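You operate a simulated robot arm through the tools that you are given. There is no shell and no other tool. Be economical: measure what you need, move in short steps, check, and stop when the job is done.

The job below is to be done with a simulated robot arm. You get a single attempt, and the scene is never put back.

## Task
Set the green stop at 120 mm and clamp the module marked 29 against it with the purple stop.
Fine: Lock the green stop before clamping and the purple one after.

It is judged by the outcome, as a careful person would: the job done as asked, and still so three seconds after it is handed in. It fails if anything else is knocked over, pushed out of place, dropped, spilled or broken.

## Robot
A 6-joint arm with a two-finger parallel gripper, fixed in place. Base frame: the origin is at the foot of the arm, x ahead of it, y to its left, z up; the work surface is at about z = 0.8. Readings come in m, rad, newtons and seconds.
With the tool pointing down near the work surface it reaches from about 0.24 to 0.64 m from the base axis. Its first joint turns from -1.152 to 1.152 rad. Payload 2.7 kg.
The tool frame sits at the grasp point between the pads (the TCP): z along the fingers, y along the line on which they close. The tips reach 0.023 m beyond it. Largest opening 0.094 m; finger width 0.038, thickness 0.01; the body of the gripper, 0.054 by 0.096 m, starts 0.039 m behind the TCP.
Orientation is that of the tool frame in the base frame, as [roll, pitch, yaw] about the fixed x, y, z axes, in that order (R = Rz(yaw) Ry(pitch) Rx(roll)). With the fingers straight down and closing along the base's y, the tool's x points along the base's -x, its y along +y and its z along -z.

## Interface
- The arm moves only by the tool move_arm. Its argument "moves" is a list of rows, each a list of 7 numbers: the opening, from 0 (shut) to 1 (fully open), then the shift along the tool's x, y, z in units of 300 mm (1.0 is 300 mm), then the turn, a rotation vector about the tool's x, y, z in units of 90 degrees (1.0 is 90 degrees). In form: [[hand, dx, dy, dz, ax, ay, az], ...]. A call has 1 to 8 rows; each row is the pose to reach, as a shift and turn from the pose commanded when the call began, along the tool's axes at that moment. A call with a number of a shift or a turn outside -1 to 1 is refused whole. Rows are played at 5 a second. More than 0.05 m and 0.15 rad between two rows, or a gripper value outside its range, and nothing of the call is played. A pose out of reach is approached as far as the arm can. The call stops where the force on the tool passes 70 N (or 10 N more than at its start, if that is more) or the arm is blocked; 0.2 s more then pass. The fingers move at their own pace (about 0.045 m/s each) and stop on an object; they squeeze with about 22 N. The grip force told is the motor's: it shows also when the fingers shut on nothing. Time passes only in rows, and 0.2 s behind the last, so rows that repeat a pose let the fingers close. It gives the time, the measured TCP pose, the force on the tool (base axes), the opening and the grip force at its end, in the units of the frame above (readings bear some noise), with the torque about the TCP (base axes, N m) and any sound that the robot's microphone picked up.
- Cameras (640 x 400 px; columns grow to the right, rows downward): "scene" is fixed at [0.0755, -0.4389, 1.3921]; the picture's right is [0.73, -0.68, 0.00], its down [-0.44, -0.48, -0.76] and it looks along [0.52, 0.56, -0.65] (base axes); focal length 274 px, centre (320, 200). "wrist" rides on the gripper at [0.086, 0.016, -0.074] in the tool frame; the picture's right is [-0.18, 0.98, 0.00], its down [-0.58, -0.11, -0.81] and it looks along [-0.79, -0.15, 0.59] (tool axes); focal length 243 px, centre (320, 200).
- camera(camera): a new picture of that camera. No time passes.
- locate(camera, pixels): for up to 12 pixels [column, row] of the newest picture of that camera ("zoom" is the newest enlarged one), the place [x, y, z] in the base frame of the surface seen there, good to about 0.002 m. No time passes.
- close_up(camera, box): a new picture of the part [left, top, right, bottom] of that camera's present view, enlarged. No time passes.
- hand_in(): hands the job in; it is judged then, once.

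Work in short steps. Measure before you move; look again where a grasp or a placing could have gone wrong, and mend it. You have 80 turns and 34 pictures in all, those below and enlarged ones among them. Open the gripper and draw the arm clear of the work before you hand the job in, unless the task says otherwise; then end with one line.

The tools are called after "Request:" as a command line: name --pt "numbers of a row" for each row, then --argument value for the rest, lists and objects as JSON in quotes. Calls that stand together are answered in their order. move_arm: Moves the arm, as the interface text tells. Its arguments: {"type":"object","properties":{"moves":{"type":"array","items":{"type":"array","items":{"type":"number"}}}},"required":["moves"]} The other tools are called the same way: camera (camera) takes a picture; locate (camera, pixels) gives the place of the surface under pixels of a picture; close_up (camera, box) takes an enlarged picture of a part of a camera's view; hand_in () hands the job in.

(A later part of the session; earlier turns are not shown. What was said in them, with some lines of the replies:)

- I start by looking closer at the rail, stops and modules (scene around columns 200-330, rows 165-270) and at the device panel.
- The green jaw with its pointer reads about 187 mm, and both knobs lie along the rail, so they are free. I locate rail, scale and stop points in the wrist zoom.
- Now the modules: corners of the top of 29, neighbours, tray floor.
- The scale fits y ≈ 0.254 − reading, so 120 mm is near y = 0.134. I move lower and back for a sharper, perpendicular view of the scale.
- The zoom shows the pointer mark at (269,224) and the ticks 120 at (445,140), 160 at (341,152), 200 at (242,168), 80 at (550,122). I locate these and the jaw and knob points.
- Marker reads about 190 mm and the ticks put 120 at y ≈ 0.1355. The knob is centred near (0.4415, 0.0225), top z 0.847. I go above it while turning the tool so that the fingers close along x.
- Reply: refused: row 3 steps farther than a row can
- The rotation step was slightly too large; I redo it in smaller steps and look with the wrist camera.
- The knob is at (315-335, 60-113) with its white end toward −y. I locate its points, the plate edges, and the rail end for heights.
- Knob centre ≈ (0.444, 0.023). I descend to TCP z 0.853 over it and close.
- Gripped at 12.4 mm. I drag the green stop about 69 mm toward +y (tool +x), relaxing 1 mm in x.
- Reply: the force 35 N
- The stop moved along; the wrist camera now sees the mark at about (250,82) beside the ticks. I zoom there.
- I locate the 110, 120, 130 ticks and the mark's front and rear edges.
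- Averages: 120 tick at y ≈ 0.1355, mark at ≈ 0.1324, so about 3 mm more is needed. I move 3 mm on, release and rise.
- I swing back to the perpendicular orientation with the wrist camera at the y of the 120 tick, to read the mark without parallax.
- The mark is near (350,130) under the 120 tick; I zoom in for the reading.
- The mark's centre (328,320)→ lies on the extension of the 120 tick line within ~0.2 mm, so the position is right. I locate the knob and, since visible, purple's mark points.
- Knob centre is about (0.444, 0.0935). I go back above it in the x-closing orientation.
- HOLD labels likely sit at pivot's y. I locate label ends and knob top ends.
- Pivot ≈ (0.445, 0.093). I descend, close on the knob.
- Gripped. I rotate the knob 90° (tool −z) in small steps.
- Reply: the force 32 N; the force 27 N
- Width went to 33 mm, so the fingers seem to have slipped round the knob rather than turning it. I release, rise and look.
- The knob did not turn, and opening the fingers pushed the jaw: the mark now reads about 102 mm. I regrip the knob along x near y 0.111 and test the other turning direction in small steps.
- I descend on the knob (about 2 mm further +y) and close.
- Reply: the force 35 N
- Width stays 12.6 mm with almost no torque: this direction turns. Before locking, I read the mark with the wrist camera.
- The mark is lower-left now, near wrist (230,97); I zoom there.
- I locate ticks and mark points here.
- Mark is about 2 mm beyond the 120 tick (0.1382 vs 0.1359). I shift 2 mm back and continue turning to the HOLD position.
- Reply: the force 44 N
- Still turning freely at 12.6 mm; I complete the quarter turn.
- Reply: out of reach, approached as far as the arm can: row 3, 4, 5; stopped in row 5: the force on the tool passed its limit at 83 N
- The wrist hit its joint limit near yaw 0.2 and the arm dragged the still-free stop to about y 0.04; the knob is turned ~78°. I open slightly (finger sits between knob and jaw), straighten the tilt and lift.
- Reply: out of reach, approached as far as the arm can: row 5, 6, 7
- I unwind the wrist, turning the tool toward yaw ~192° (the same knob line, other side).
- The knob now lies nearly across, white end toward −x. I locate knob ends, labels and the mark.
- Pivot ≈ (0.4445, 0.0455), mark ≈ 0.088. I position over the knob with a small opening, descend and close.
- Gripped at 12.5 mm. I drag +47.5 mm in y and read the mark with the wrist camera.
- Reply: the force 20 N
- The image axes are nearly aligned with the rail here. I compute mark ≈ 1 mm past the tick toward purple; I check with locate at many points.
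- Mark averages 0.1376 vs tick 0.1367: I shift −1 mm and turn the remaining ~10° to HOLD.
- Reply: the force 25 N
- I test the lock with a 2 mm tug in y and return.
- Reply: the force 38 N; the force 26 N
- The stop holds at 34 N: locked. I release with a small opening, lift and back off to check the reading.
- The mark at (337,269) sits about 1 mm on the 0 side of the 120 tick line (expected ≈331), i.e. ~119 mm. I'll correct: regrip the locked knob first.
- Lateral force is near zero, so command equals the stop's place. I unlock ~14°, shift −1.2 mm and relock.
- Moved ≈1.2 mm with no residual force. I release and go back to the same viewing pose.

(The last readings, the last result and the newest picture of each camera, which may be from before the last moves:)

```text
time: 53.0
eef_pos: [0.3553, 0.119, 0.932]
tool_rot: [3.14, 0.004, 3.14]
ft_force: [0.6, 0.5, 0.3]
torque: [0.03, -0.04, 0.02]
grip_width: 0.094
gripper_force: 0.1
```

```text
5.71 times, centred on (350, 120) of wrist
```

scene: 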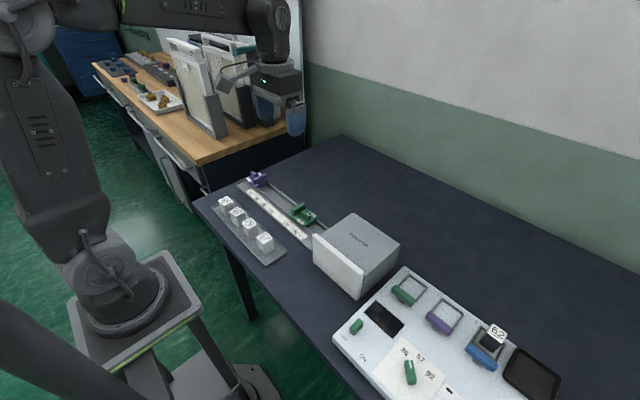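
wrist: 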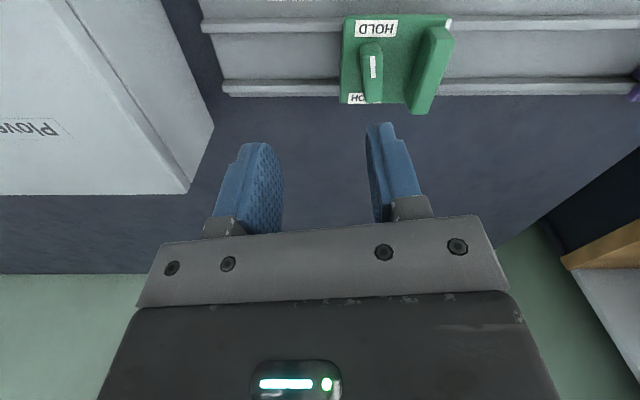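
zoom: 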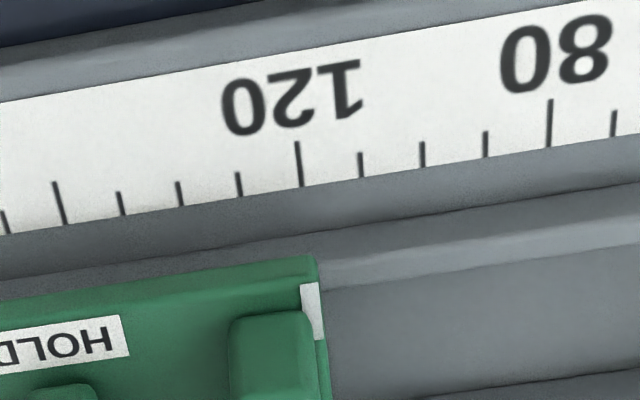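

The mark now lies within ~0.4 mm of 120, locked. Next, module 29 at (0.297, 0.0905): I move above it, shifted 6 mm toward +y so the fingers won't protrude on the green side, turning to close along x.

Request:
move_arm --pt "1 0.024 -0.009 0 0 0 0.09" --pt "1 0.048 -0.018 0 0 0 0.18" --pt "1 0.072 -0.027 0 0 0 0.27" --pt "1 0.096 -0.036 0 0 0 0.36" --pt "1 0.12 -0.046 0 0 0 0.45" --pt "1 0.145 -0.055 0 0 0 0.54" --pt "1 0.17 -0.065 0 0 0 0.63" --pt "1 0.194 -0.075 0 0 0 0.72"

Request:
move_arm --pt "0.7 0 0 0 0 0 0.09" --pt "0.7 0 0 0 0 0 0.18" --pt "0.7 0 0 0 0 0 0.23" --pt "0.7 0 0 0 0 0 0.28" --pt "0.7 0 0 0 0 0 0.28"

Request:
camera --camera "wrist"

```text
time: 54.8
eef_pos: [0.2978, 0.0984, 0.9345]
tool_rot: [3.136, 0.001, 2.007]
ft_force: [1.0, -0.5, -0.3]
torque: [0.0, -0.01, 0.04]
grip_width: 0.0937
gripper_force: 0.2
```

```text
time: 56.0
eef_pos: [0.2982, 0.0984, 0.9332]
tool_rot: [3.136, 0.0, 1.568]
ft_force: [0.2, 0.6, -0.6]
torque: [0.01, 0.02, -0.02]
grip_width: 0.066
gripper_force: 0.0
```

```text
6 pictures are left
```

wrist: 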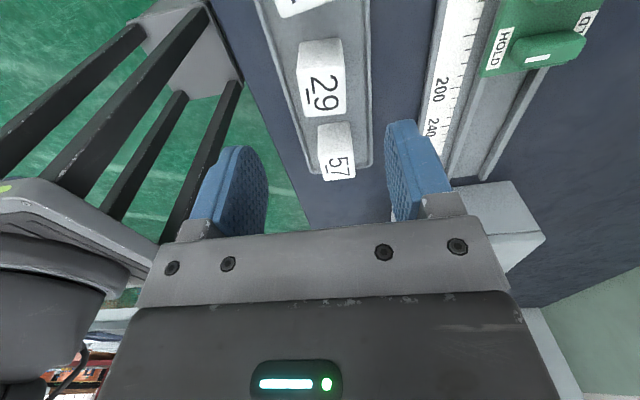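

Module 29 is at (322,92) with top face roughly (305-345, 70-115). I locate its corners, tray floor and rim.

Request:
locate --camera "wrist" --pixels '[[307, 112], [345, 108], [341, 66], [303, 72], [322, 92], [320, 50], [362, 120], [285, 90], [369, 130], [335, 165], [292, 110]]'

```text
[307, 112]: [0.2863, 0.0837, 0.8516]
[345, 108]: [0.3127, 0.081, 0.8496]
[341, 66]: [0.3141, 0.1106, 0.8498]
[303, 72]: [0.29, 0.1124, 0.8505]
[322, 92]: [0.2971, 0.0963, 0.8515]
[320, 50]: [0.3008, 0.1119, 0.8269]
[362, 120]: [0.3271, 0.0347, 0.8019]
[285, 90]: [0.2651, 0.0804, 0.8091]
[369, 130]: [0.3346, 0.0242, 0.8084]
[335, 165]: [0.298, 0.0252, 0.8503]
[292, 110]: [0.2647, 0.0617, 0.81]
```

Module centre ≈ (0.3005, 0.097), top 0.850. I descend with TCP at (0.3005, 0.103, 0.846) and close.

Request:
move_arm --pt "0.7 0.015 0.008 0.08 0 0 0" --pt "0.7 0.015 0.008 0.16 0 0 0" --pt "0.7 0.015 0.008 0.24 0 0 0" --pt "0.7 0.015 0.008 0.291 0 0 0" --pt "0 0.015 0.008 0.291 0 0 0" --pt "0 0.015 0.008 0.291 0 0 0" --pt "0 0.015 0.008 0.291 0 0 0" --pt "0 0.015 0.008 0.291 0 0 0"

Request:
move_arm --pt "0 0 0 0 0 0 0" --pt "0 0 0 -0.1 0 0 0" --pt "0 0 0 -0.2 0 0 0" --pt "0 0 0 -0.25 0 0 0"

```text
time: 57.8
eef_pos: [0.2993, 0.1029, 0.8468]
tool_rot: [3.137, 0.0, 1.569]
ft_force: [0.5, 0.0, -0.3]
torque: [0.02, 0.0, 0.02]
grip_width: 0.0318
gripper_force: 21.7
```

```text
time: 58.8
eef_pos: [0.299, 0.1019, 0.9227]
tool_rot: [3.137, 0.0, 1.57]
ft_force: [0.5, 0.1, -0.3]
torque: [0.01, -0.02, 0.0]
grip_width: 0.0315
gripper_force: 21.6
```

Held (31.5 mm). I carry it over the rail to (0.4455, 0.163) at safe height and look.

Request:
move_arm --pt "0 0.03 0.1 0 0 0 0" --pt "0 0.07 0.2 0 0 0 0" --pt "0 0.12 0.3 0 0 0 0" --pt "0 0.17 0.4 0 0 0 0" --pt "0 0.203 0.488 0 0 0 0" --pt "0 0.203 0.488 0 0 0 0" --pt "0 0.203 0.488 0.06 0 0 0" --pt "0 0.203 0.488 0.06 0 0 0"

Request:
camera --camera "wrist"

```text
time: 60.6
eef_pos: [0.4463, 0.1633, 0.9042]
tool_rot: [3.135, -0.001, 1.569]
ft_force: [1.1, 0.2, -0.5]
torque: [0.03, -0.03, -0.01]
grip_width: 0.0314
gripper_force: 21.8
```

```text
5 pictures are left
```

wrist: 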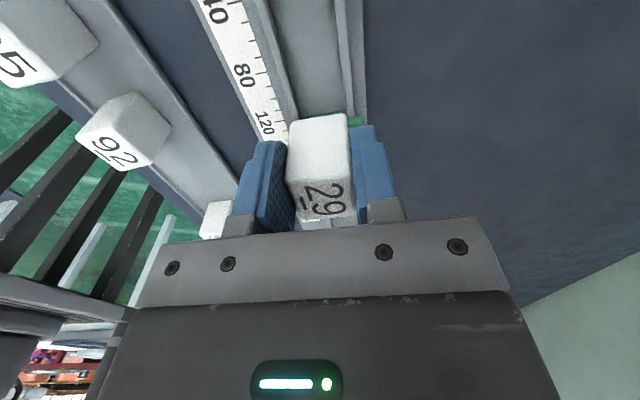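

I locate the module's bottom edge corners, top corners, and the guide edges.

Request:
locate --camera "wrist" --pixels '[[294, 125], [346, 117], [300, 183], [348, 178], [304, 215], [350, 208], [293, 105], [283, 80], [337, 60], [350, 60], [364, 60], [315, 60]]'

```text
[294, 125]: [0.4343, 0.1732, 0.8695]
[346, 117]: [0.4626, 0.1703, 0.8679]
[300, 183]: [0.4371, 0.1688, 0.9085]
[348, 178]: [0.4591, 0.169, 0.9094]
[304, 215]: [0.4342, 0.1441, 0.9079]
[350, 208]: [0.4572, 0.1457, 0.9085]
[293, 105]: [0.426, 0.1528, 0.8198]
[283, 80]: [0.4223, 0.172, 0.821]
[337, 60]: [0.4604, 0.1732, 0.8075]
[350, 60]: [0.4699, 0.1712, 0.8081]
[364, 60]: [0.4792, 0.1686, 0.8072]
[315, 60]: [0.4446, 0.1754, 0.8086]
```

Module centre x ≈ 0.4475 versus channel ≈ 0.4455, so I shift −2 mm and lower, stopping just above the floor.

Request:
move_arm --pt "0 0 -0.006 0.05 0 0 0" --pt "0 0 -0.006 0.1 0 0 0" --pt "0 0 -0.006 0.14 0 0 0" --pt "0 0 -0.006 0.157 0 0 0" --pt "0 0 -0.006 0.157 0 0 0"

Request:
move_arm --pt "0 0 0 0.005 0 0 0" --pt "0 0 0 0.01 0 0 0" --pt "0 0 0 0.01 0 0 0"

```text
time: 61.8
eef_pos: [0.4472, 0.1651, 0.859]
tool_rot: [3.131, -0.004, 1.57]
ft_force: [3.8, 5.9, 18.0]
torque: [-0.39, 0.11, 0.01]
grip_width: 0.0314
gripper_force: 22.6
```

```text
time: 62.6
eef_pos: [0.4458, 0.1631, 0.8546]
tool_rot: [3.133, 0.0, 1.568]
ft_force: [3.2, 4.2, 17.8]
torque: [-0.4, 0.05, 0.07]
grip_width: 0.0319
gripper_force: 22.4
```

Contact 18 N came earlier than expected; I look before releasing.

Request:
close_up --camera "scene" --box '[236, 160, 326, 220]'

```text
6.67 times, centred on (281, 190) of scene
```

zoom: 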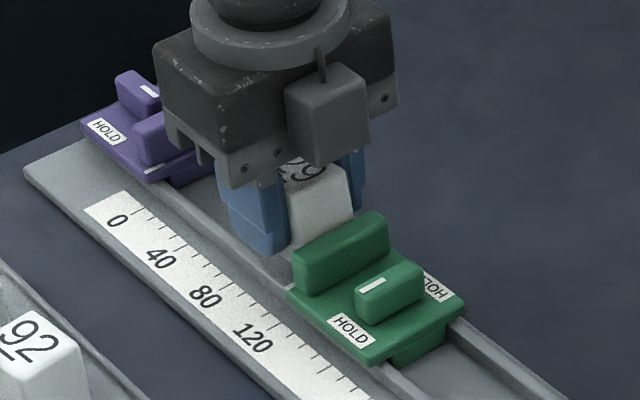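

I locate the module's near top edge, its lower face, and the jaw's top edges.

Request:
locate --camera "zoom" --pixels '[[320, 175], [345, 172], [320, 195], [300, 235], [325, 225], [345, 205], [330, 240], [345, 228], [375, 215], [300, 255], [288, 292], [270, 245]]'

```text
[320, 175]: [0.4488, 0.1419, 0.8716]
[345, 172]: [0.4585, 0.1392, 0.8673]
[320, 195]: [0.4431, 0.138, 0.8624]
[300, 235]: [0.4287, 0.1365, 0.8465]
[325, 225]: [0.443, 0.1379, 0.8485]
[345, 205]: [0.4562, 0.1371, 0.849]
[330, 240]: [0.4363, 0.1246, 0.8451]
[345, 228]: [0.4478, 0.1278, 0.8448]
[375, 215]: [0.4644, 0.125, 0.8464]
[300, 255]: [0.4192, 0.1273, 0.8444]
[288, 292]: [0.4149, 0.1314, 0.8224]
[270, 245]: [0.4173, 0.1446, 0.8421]
```

The module's top is ~15 mm higher than expected and its −y edge is at the green plate: it rested on the plate lip and slid up in the grip. I lift, move 14 mm toward +y and lower again.

Request:
move_arm --pt "0 0 0 -0.03 0 0 0" --pt "0 0 0 -0.06 0 0 0" --pt "0 0.025 0 -0.06 0 0 0" --pt "0 0.047 0 -0.06 0 0 0" --pt "0 0.047 0 -0.03 0 0 0" --pt "0 0.047 0 0 0 0 0" --pt "0 0.047 0 0 0 0 0"

```text
time: 64.2
eef_pos: [0.4454, 0.1768, 0.855]
tool_rot: [3.137, 0.001, 1.569]
ft_force: [0.6, 0.9, 0.1]
torque: [0.01, 0.02, 0.02]
grip_width: 0.0315
gripper_force: 21.9
```

No contact now at z 0.855. I lower further in small steps.

Request:
move_arm --pt "0 0 0 0.008 0 0 0" --pt "0 0 0 0.016 0 0 0" --pt "0 0 0 0.024 0 0 0" --pt "0 0 0 0.032 0 0 0" --pt "0 0 0 0.032 0 0 0"

Request:
camera --camera "wrist"

```text
time: 65.4
eef_pos: [0.4442, 0.1783, 0.8438]
tool_rot: [3.136, 0.0, 1.569]
ft_force: [-0.5, 0.3, -0.5]
torque: [0.01, 0.02, 0.03]
grip_width: 0.0318
gripper_force: 22.2
```

```text
3 pictures are left
```

wrist: 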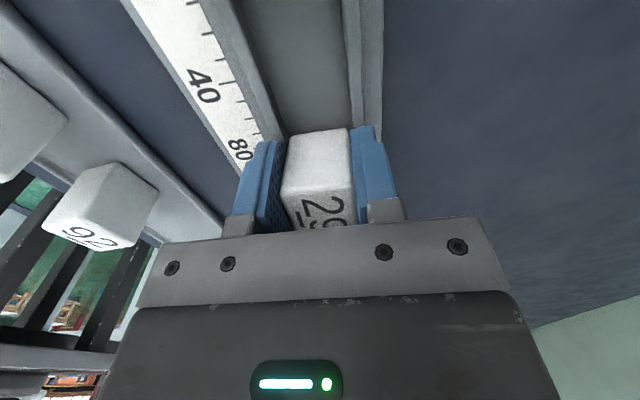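

I locate module bottom and top edges, guide edges and finger tips.

Request:
locate --camera "wrist" --pixels '[[292, 143], [318, 136], [346, 130], [285, 188], [318, 190], [350, 185], [303, 222], [345, 218], [268, 143], [368, 128], [280, 110], [348, 100]]'

```text
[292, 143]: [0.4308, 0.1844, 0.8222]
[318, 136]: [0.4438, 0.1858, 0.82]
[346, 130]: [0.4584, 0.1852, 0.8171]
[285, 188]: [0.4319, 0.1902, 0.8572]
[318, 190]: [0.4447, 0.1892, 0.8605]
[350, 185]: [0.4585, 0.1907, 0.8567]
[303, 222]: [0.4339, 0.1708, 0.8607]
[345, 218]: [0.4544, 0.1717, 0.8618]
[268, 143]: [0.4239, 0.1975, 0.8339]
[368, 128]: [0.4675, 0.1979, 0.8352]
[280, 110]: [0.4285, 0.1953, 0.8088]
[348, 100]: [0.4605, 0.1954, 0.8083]
```

The module is tilted ~7° with its bottom ≈9 mm above the channel floor, and the tips are almost on the guides. I lower 1.5 mm more and open slowly so that it settles between the fingers.

Request:
move_arm --pt "0 0 0 0.004 0 0 0" --pt "0 0 0 0.005 0 0 0" --pt "0.36 0 0 0.005 0 0 0" --pt "0.36 0 0 0.005 0 0 0" --pt "0.36 0 0 0.005 0 0 0"

Request:
move_arm --pt "0.36 0 0 0 0 0 0" --pt "0 0 0 0 0 0 0" --pt "0 0 0 0 0 0 0" --pt "0 0 0 0 0 0 0"

```text
time: 66.6
eef_pos: [0.4445, 0.1778, 0.8431]
tool_rot: [3.135, 0.002, 1.57]
ft_force: [0.2, -0.9, 0.2]
torque: [0.02, -0.02, 0.01]
grip_width: 0.0337
gripper_force: 0.1
```

```text
time: 67.6
eef_pos: [0.4446, 0.1776, 0.8422]
tool_rot: [3.136, -0.001, 1.569]
ft_force: [-1.5, 1.2, 0.6]
torque: [-0.04, 0.08, -0.01]
grip_width: 0.0316
gripper_force: 21.9
```

Settled and regripped square at 31.6 mm. I slide it toward the green jaw, watching the force.

Request:
move_arm --pt "0 -0.01 0 0 0 0 0" --pt "0 -0.02 0 0 0 0 0" --pt "0 -0.03 0 0 0 0 0" --pt "0 -0.036 0 0 0 0 0" --pt "0 -0.036 0 0 0 0 0"

Request:
move_arm --pt "0 -0.005 0 0 0 0 0" --pt "0 -0.01 0 0 0 0 0" --pt "0 -0.01 0 0 0 0 0"

```text
time: 68.8
eef_pos: [0.4442, 0.166, 0.843]
tool_rot: [3.135, 0.0, 1.57]
ft_force: [1.1, -0.1, 1.9]
torque: [0.01, 0.02, 0.0]
grip_width: 0.0315
gripper_force: 21.9
```

```text
time: 69.6
eef_pos: [0.4447, 0.1651, 0.844]
tool_rot: [3.137, -0.002, 1.57]
ft_force: [-1.7, 18.6, -4.3]
torque: [0.45, 0.05, -0.04]
grip_width: 0.0315
gripper_force: 22.2
```

Contact at ~19 N: module 29 is against the green jaw. I open slightly, lift out, and travel over the purple knob near (0.445, 0.299).

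Request:
move_arm --pt "0 0.003 0 0 0 0 0" --pt "0.45 0.003 0 0 0 0 0" --pt "0.45 0.003 0 0 0 0 0" --pt "0.45 0.003 0 -0.08 0 0 0" --pt "0.45 0.003 0 -0.16 0 0 0" --pt "0.45 0.003 0 -0.25 0 0 0" --pt "0.6 0.003 0 -0.29 0 0 0"

Request:
move_arm --pt "0.6 0.11 0 0 0 0 0" --pt "0.6 0.22 0 0 0 0 0" --pt "0.6 0.33 0 0 0 0 0" --pt "0.6 0.443 0 0 0 0 0" --pt "0.6 0.443 0 0 0 0 0"

Request:
camera --camera "wrist"

```text
time: 71.2
eef_pos: [0.4452, 0.1652, 0.9295]
tool_rot: [3.135, -0.001, 1.568]
ft_force: [0.4, 0.2, -0.2]
torque: [-0.01, -0.02, 0.0]
grip_width: 0.0563
gripper_force: 0.0
```

```text
time: 72.4
eef_pos: [0.4441, 0.3008, 0.9303]
tool_rot: [3.136, 0.0, 1.569]
ft_force: [0.6, 0.7, 0.0]
torque: [0.0, 0.02, 0.04]
grip_width: 0.0563
gripper_force: 0.1
```

```text
2 pictures are left
```

wrist: 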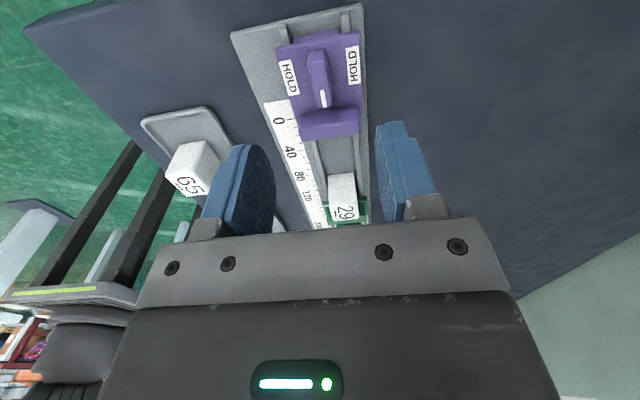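

Module 29 stands between the stops. Purple's knob is at (318,50-108) with its white end also toward −y. I locate its ends, labels and jaw.

Request:
locate --camera "wrist" --pixels '[[318, 56], [325, 103], [320, 80], [311, 80], [330, 80], [289, 76], [353, 67], [330, 112], [330, 128], [341, 178], [329, 190], [355, 190]]'

```text
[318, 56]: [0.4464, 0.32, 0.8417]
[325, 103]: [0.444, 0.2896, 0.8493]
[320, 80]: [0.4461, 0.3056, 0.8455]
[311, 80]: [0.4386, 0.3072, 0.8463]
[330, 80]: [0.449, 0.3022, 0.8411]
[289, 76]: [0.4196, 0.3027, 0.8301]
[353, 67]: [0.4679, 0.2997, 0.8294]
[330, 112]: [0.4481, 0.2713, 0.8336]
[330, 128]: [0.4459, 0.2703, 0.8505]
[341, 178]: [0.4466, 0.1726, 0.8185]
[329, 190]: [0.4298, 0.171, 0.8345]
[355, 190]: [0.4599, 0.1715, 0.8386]
```

Knob centre ≈ (0.445, 0.303); module's near face is at y ≈ 0.1715, so about 86 mm of travel. I descend and grip.

Request:
move_arm --pt "0.45 0.007 0.003 0.08 0 0 0" --pt "0.45 0.007 0.003 0.16 0 0 0" --pt "0.45 0.007 0.003 0.22 0 0 0" --pt "0.45 0.007 0.003 0.257 0 0 0" --pt "0 0.007 0.003 0.257 0 0 0" --pt "0 0.007 0.003 0.257 0 0 0" --pt "0 0.007 0.003 0.257 0 0 0" --pt "0 0.007 0.003 0.257 0 0 0"

Request:
move_arm --pt "0 -0.03 0 0 0 0 0" --pt "0 -0.07 0 0 0 0 0" --pt "0 -0.11 0 0 0 0 0" --pt "0 -0.15 0 0 0 0 0" --pt "0 -0.15 0 0 0 0 0.05" --pt "0 -0.15 0 0 0 0 0.1" --pt "0 -0.15 0 0 0 0 0.15" --pt "0 -0.15 0 0 0 0 0.2"

```text
time: 74.2
eef_pos: [0.4451, 0.3004, 0.8536]
tool_rot: [3.138, 0.0, 1.57]
ft_force: [-1.2, 0.6, -2.3]
torque: [0.2, 0.13, 0.0]
grip_width: 0.0126
gripper_force: 44.8
```

```text
time: 76.0
eef_pos: [0.4453, 0.2533, 0.8536]
tool_rot: [3.137, -0.001, 1.255]
ft_force: [-23.2, 0.2, 18.0]
torque: [-0.39, 0.57, 0.02]
grip_width: 0.0126
gripper_force: 44.9
```

Clockwise turns freely here too. I turn to about 44°, then release, lift and regrip from the other side of the wrist range.

Request:
move_arm --pt "0 0 0 0 0 0 0.08" --pt "0 0 0 0 0 0 0.16" --pt "0 0 0 0 0 0 0.23" --pt "0 0 0 0 0 0 0.28" --pt "0.22 0 0 0 0 0 0.28" --pt "0.22 0 0 0 0 0 0.28" --pt "0.22 0 0 -0.1 0 0 0.28" --pt "0.22 0 0 -0.2 0 0 0.28"

```text
time: 77.8
eef_pos: [0.4486, 0.2533, 0.9114]
tool_rot: [3.138, -0.003, 0.816]
ft_force: [-0.7, 0.1, 0.4]
torque: [-0.01, -0.03, 0.02]
grip_width: 0.0206
gripper_force: 0.1
```

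I turn the wrist 180° the other way at this height.

Request:
move_arm --pt "0.22 0 0 -0.03 0 0 -0.09" --pt "0.22 0 0 -0.06 0 0 -0.18" --pt "0.22 0 0 -0.06 0 0 -0.27" --pt "0.22 0 0 -0.06 0 0 -0.36" --pt "0.22 0 0 -0.06 0 0 -0.45" --pt "0.22 0 0 -0.06 0 0 -0.54" --pt "0.22 0 0 -0.06 0 0 -0.63" --pt "0.22 0 0 -0.06 0 0 -0.72"

Request:
move_arm --pt "0.22 0 0 0 0 0 -0.09" --pt "0.22 0 0 0 0 0 -0.18" --pt "0.22 0 0 0 0 0 -0.27" --pt "0.22 0 0 0 0 0 -0.36" --pt "0.22 0 0 0 0 0 -0.45" --pt "0.22 0 0 0 0 0 -0.54" --pt "0.22 0 0 0 0 0 -0.63" --pt "0.22 0 0 0 0 0 -0.72"

Request:
move_arm --pt "0.22 0 0 0 0 0 -0.09" --pt "0.22 0 0 0 0 0 -0.18" --pt "0.22 0 0 0 0 0 -0.27" --pt "0.22 0 0 0 0 0 -0.36" --pt "0.22 0 0 0 0 0 -0.45" --pt "0.22 0 0 0 0 0 -0.54" --pt "0.22 0 0 0 0 0 -0.56" --pt "0.22 0 0 0 0 0 -0.56"

```text
time: 79.6
eef_pos: [0.4454, 0.2543, 0.9309]
tool_rot: [3.137, 0.002, 1.95]
ft_force: [-0.6, -0.5, -0.2]
torque: [-0.01, 0.0, -0.01]
grip_width: 0.0208
gripper_force: 0.1
```

```text
time: 81.4
eef_pos: [0.4451, 0.2535, 0.9308]
tool_rot: [3.139, 0.006, 3.08]
ft_force: [0.2, 0.5, -0.3]
torque: [0.01, -0.01, -0.01]
grip_width: 0.0206
gripper_force: 0.0
```

```text
time: 83.2
eef_pos: [0.4466, 0.2547, 0.9308]
tool_rot: [-3.137, 0.004, -2.324]
ft_force: [0.0, -0.5, 0.2]
torque: [0.02, -0.02, 0.02]
grip_width: 0.0206
gripper_force: 0.1
```

Reached yaw 3.96 aligned with the knob. I descend and grip.

Request:
move_arm --pt "0.25 0 0 0.1 0 0 0" --pt "0.25 0 0 0.18 0 0 0" --pt "0.25 0 0 0.22 0 0 0" --pt "0.25 0 0 0.257 0 0 0" --pt "0 0 0 0.257 0 0 0" --pt "0 0 0 0.257 0 0 0" --pt "0 0 0 0.257 0 0 0"

```text
time: 84.8
eef_pos: [0.4468, 0.2549, 0.8533]
tool_rot: [-3.139, 0.006, -2.325]
ft_force: [3.4, 0.8, -5.6]
torque: [0.32, -0.23, 0.01]
grip_width: 0.0125
gripper_force: 44.9
```

Gripped (12.5 mm). I turn to about 75° (still free), then slide toward the module.

Request:
move_arm --pt "0 0 0 0 0 0 0.08" --pt "0 0 0 0 0 0 0.16" --pt "0 0 0 0 0 0 0.24" --pt "0 0 0 0 0 0 0.32" --pt "0 0 0 0 0 0 0.36" --pt "0 0 0 0 0 0 0.36"

```text
time: 86.2
eef_pos: [0.4463, 0.2543, 0.8541]
tool_rot: [-3.14, 0.006, -2.894]
ft_force: [16.9, -0.9, -7.3]
torque: [-0.07, -0.13, 0.04]
grip_width: 0.0125
gripper_force: 45.5
```

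I slide −34 mm in y, then continue in small steps until contact.

Request:
move_arm --pt "0 0.006 -0.03 0 0 0 0" --pt "0 0.014 -0.06 0 0 0 0" --pt "0 0.022 -0.09 0 0 0 0" --pt "0 0.027 -0.11 0 0 0 0" --pt "0 0.027 -0.11 0 0 0 0"

Request:
move_arm --pt "0 0.0016 -0.0065 0 0 0 0" --pt "0 0.0032 -0.013 0 0 0 0" --pt "0 0.0032 -0.013 0 0 0 0"

```text
time: 87.4
eef_pos: [0.4473, 0.2194, 0.855]
tool_rot: [3.141, 0.008, -2.892]
ft_force: [26.7, 0.5, -15.7]
torque: [0.02, -0.38, 0.02]
grip_width: 0.0123
gripper_force: 44.6
```

```text
time: 88.2
eef_pos: [0.4462, 0.2189, 0.853]
tool_rot: [3.14, 0.01, -2.89]
ft_force: [19.6, 10.2, -14.7]
torque: [0.06, -0.03, -0.05]
grip_width: 0.0123
gripper_force: 45.6
```

Contact at 10 N. I push 2 mm more in command to confirm it is firm.

Request:
move_arm --pt "0 0.0008 -0.0035 0 0 0 0" --pt "0 0.0016 -0.007 0 0 0 0" --pt "0 0.0016 -0.007 0 0 0 0"

Request:
close_up --camera "scene" --box '[240, 165, 320, 225]'

```text
time: 89.0
eef_pos: [0.4465, 0.2176, 0.8537]
tool_rot: [3.137, 0.009, -2.89]
ft_force: [9.2, 35.3, -14.9]
torque: [0.37, 0.19, -0.06]
grip_width: 0.0129
gripper_force: 45.0
```

```text
6.67 times, centred on (280, 195) of scene
```

zoom: 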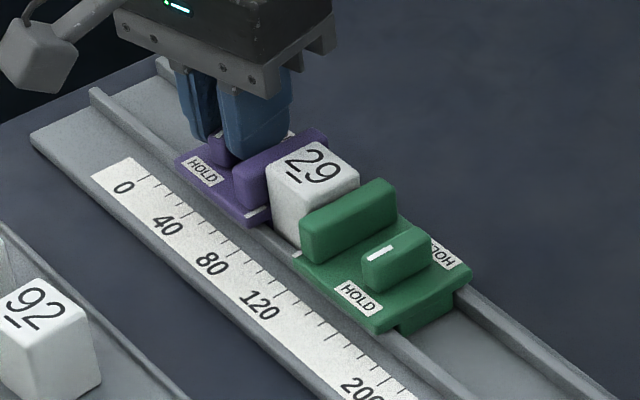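

The module sits square between both jaws with 35 N clamp force. I lock purple by turning the last ~15°, keeping the push.

Request:
move_arm --pt "0 0 0 0 0 0 0.04" --pt "0 0 0 0 0 0 0.08" --pt "0 0 0 0 0 0 0.12" --pt "0 0 0 0 0 0 0.155" --pt "0 0 0 0 0 0 0.17" --pt "0 0 0 0 0 0 0.17"

```text
time: 90.4
eef_pos: [0.4471, 0.2172, 0.8541]
tool_rot: [3.141, 0.008, 3.128]
ft_force: [0.9, 29.0, -6.0]
torque: [0.35, -1.03, 0.43]
grip_width: 0.0125
gripper_force: 45.2
```

At the end stop. I test the lock by moving the command 4 mm toward +y.

Request:
move_arm --pt "0 0 0.007 0 0 0 -0.01" --pt "0 0 0.013 0 0 0 -0.01" --pt "0 0 0.013 0 0 0 -0.01"

```text
time: 91.2
eef_pos: [0.4467, 0.2173, 0.8549]
tool_rot: [-3.141, 0.007, 3.139]
ft_force: [4.9, 6.8, 2.4]
torque: [0.1, -1.31, 0.05]
grip_width: 0.0125
gripper_force: 44.8
```

Position unchanged with push gone: locked. I ease off, open slightly and lift clear.

Request:
move_arm --pt "0 0 0.002 0 0 0 0" --pt "0.24 0 0.002 0 0 0 0" --pt "0.24 0 0.002 0 0 0 0" --pt "0.24 0 0.002 -0.08 0 0 0" --pt "0.24 0 0.002 -0.18 0 0 0" --pt "0.24 0 0.002 -0.28 0 0 0" --pt "0.6 0.05 0.002 -0.36 0 0 0" --pt "1 0.15 0.002 -0.45 0 0 0"

Request:
move_arm --pt "1 0.1 -0.1 -0.1 0 0 0" --pt "1 0.2 -0.2 -0.15 0 0 0" --pt "1 0.25 -0.25 -0.2 0 0 0" --pt "1 0.25 -0.25 -0.2 0 0 0"

Request:
close_up --camera "scene" --box '[220, 155, 320, 255]'

```text
time: 93.0
eef_pos: [0.401, 0.2175, 0.9891]
tool_rot: [3.141, 0.004, 3.139]
ft_force: [0.0, 0.3, -0.4]
torque: [0.05, 0.0, -0.02]
grip_width: 0.0744
gripper_force: 0.2
```

```text
refused: row 1 steps farther than a row can; nothing moved
```

```text
4.00 times, centred on (270, 205) of scene
```

zoom: 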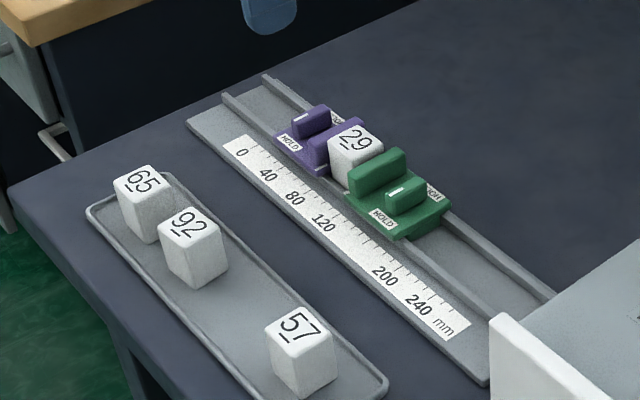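

Both knobs are across at HOLD, module 29 is clamped square, the other modules are undisturbed, and the arm is 0.13 m clear with the gripper open. I hand in.

Request:
hand_in

```text
The job is handed in.
```

The green stop is locked at 120 mm (read to within about 0.5 mm before clamping), and module 29 is clamped against it by the purple stop, locked after clamping. I handed the job in with the gripper open and the arm clear.
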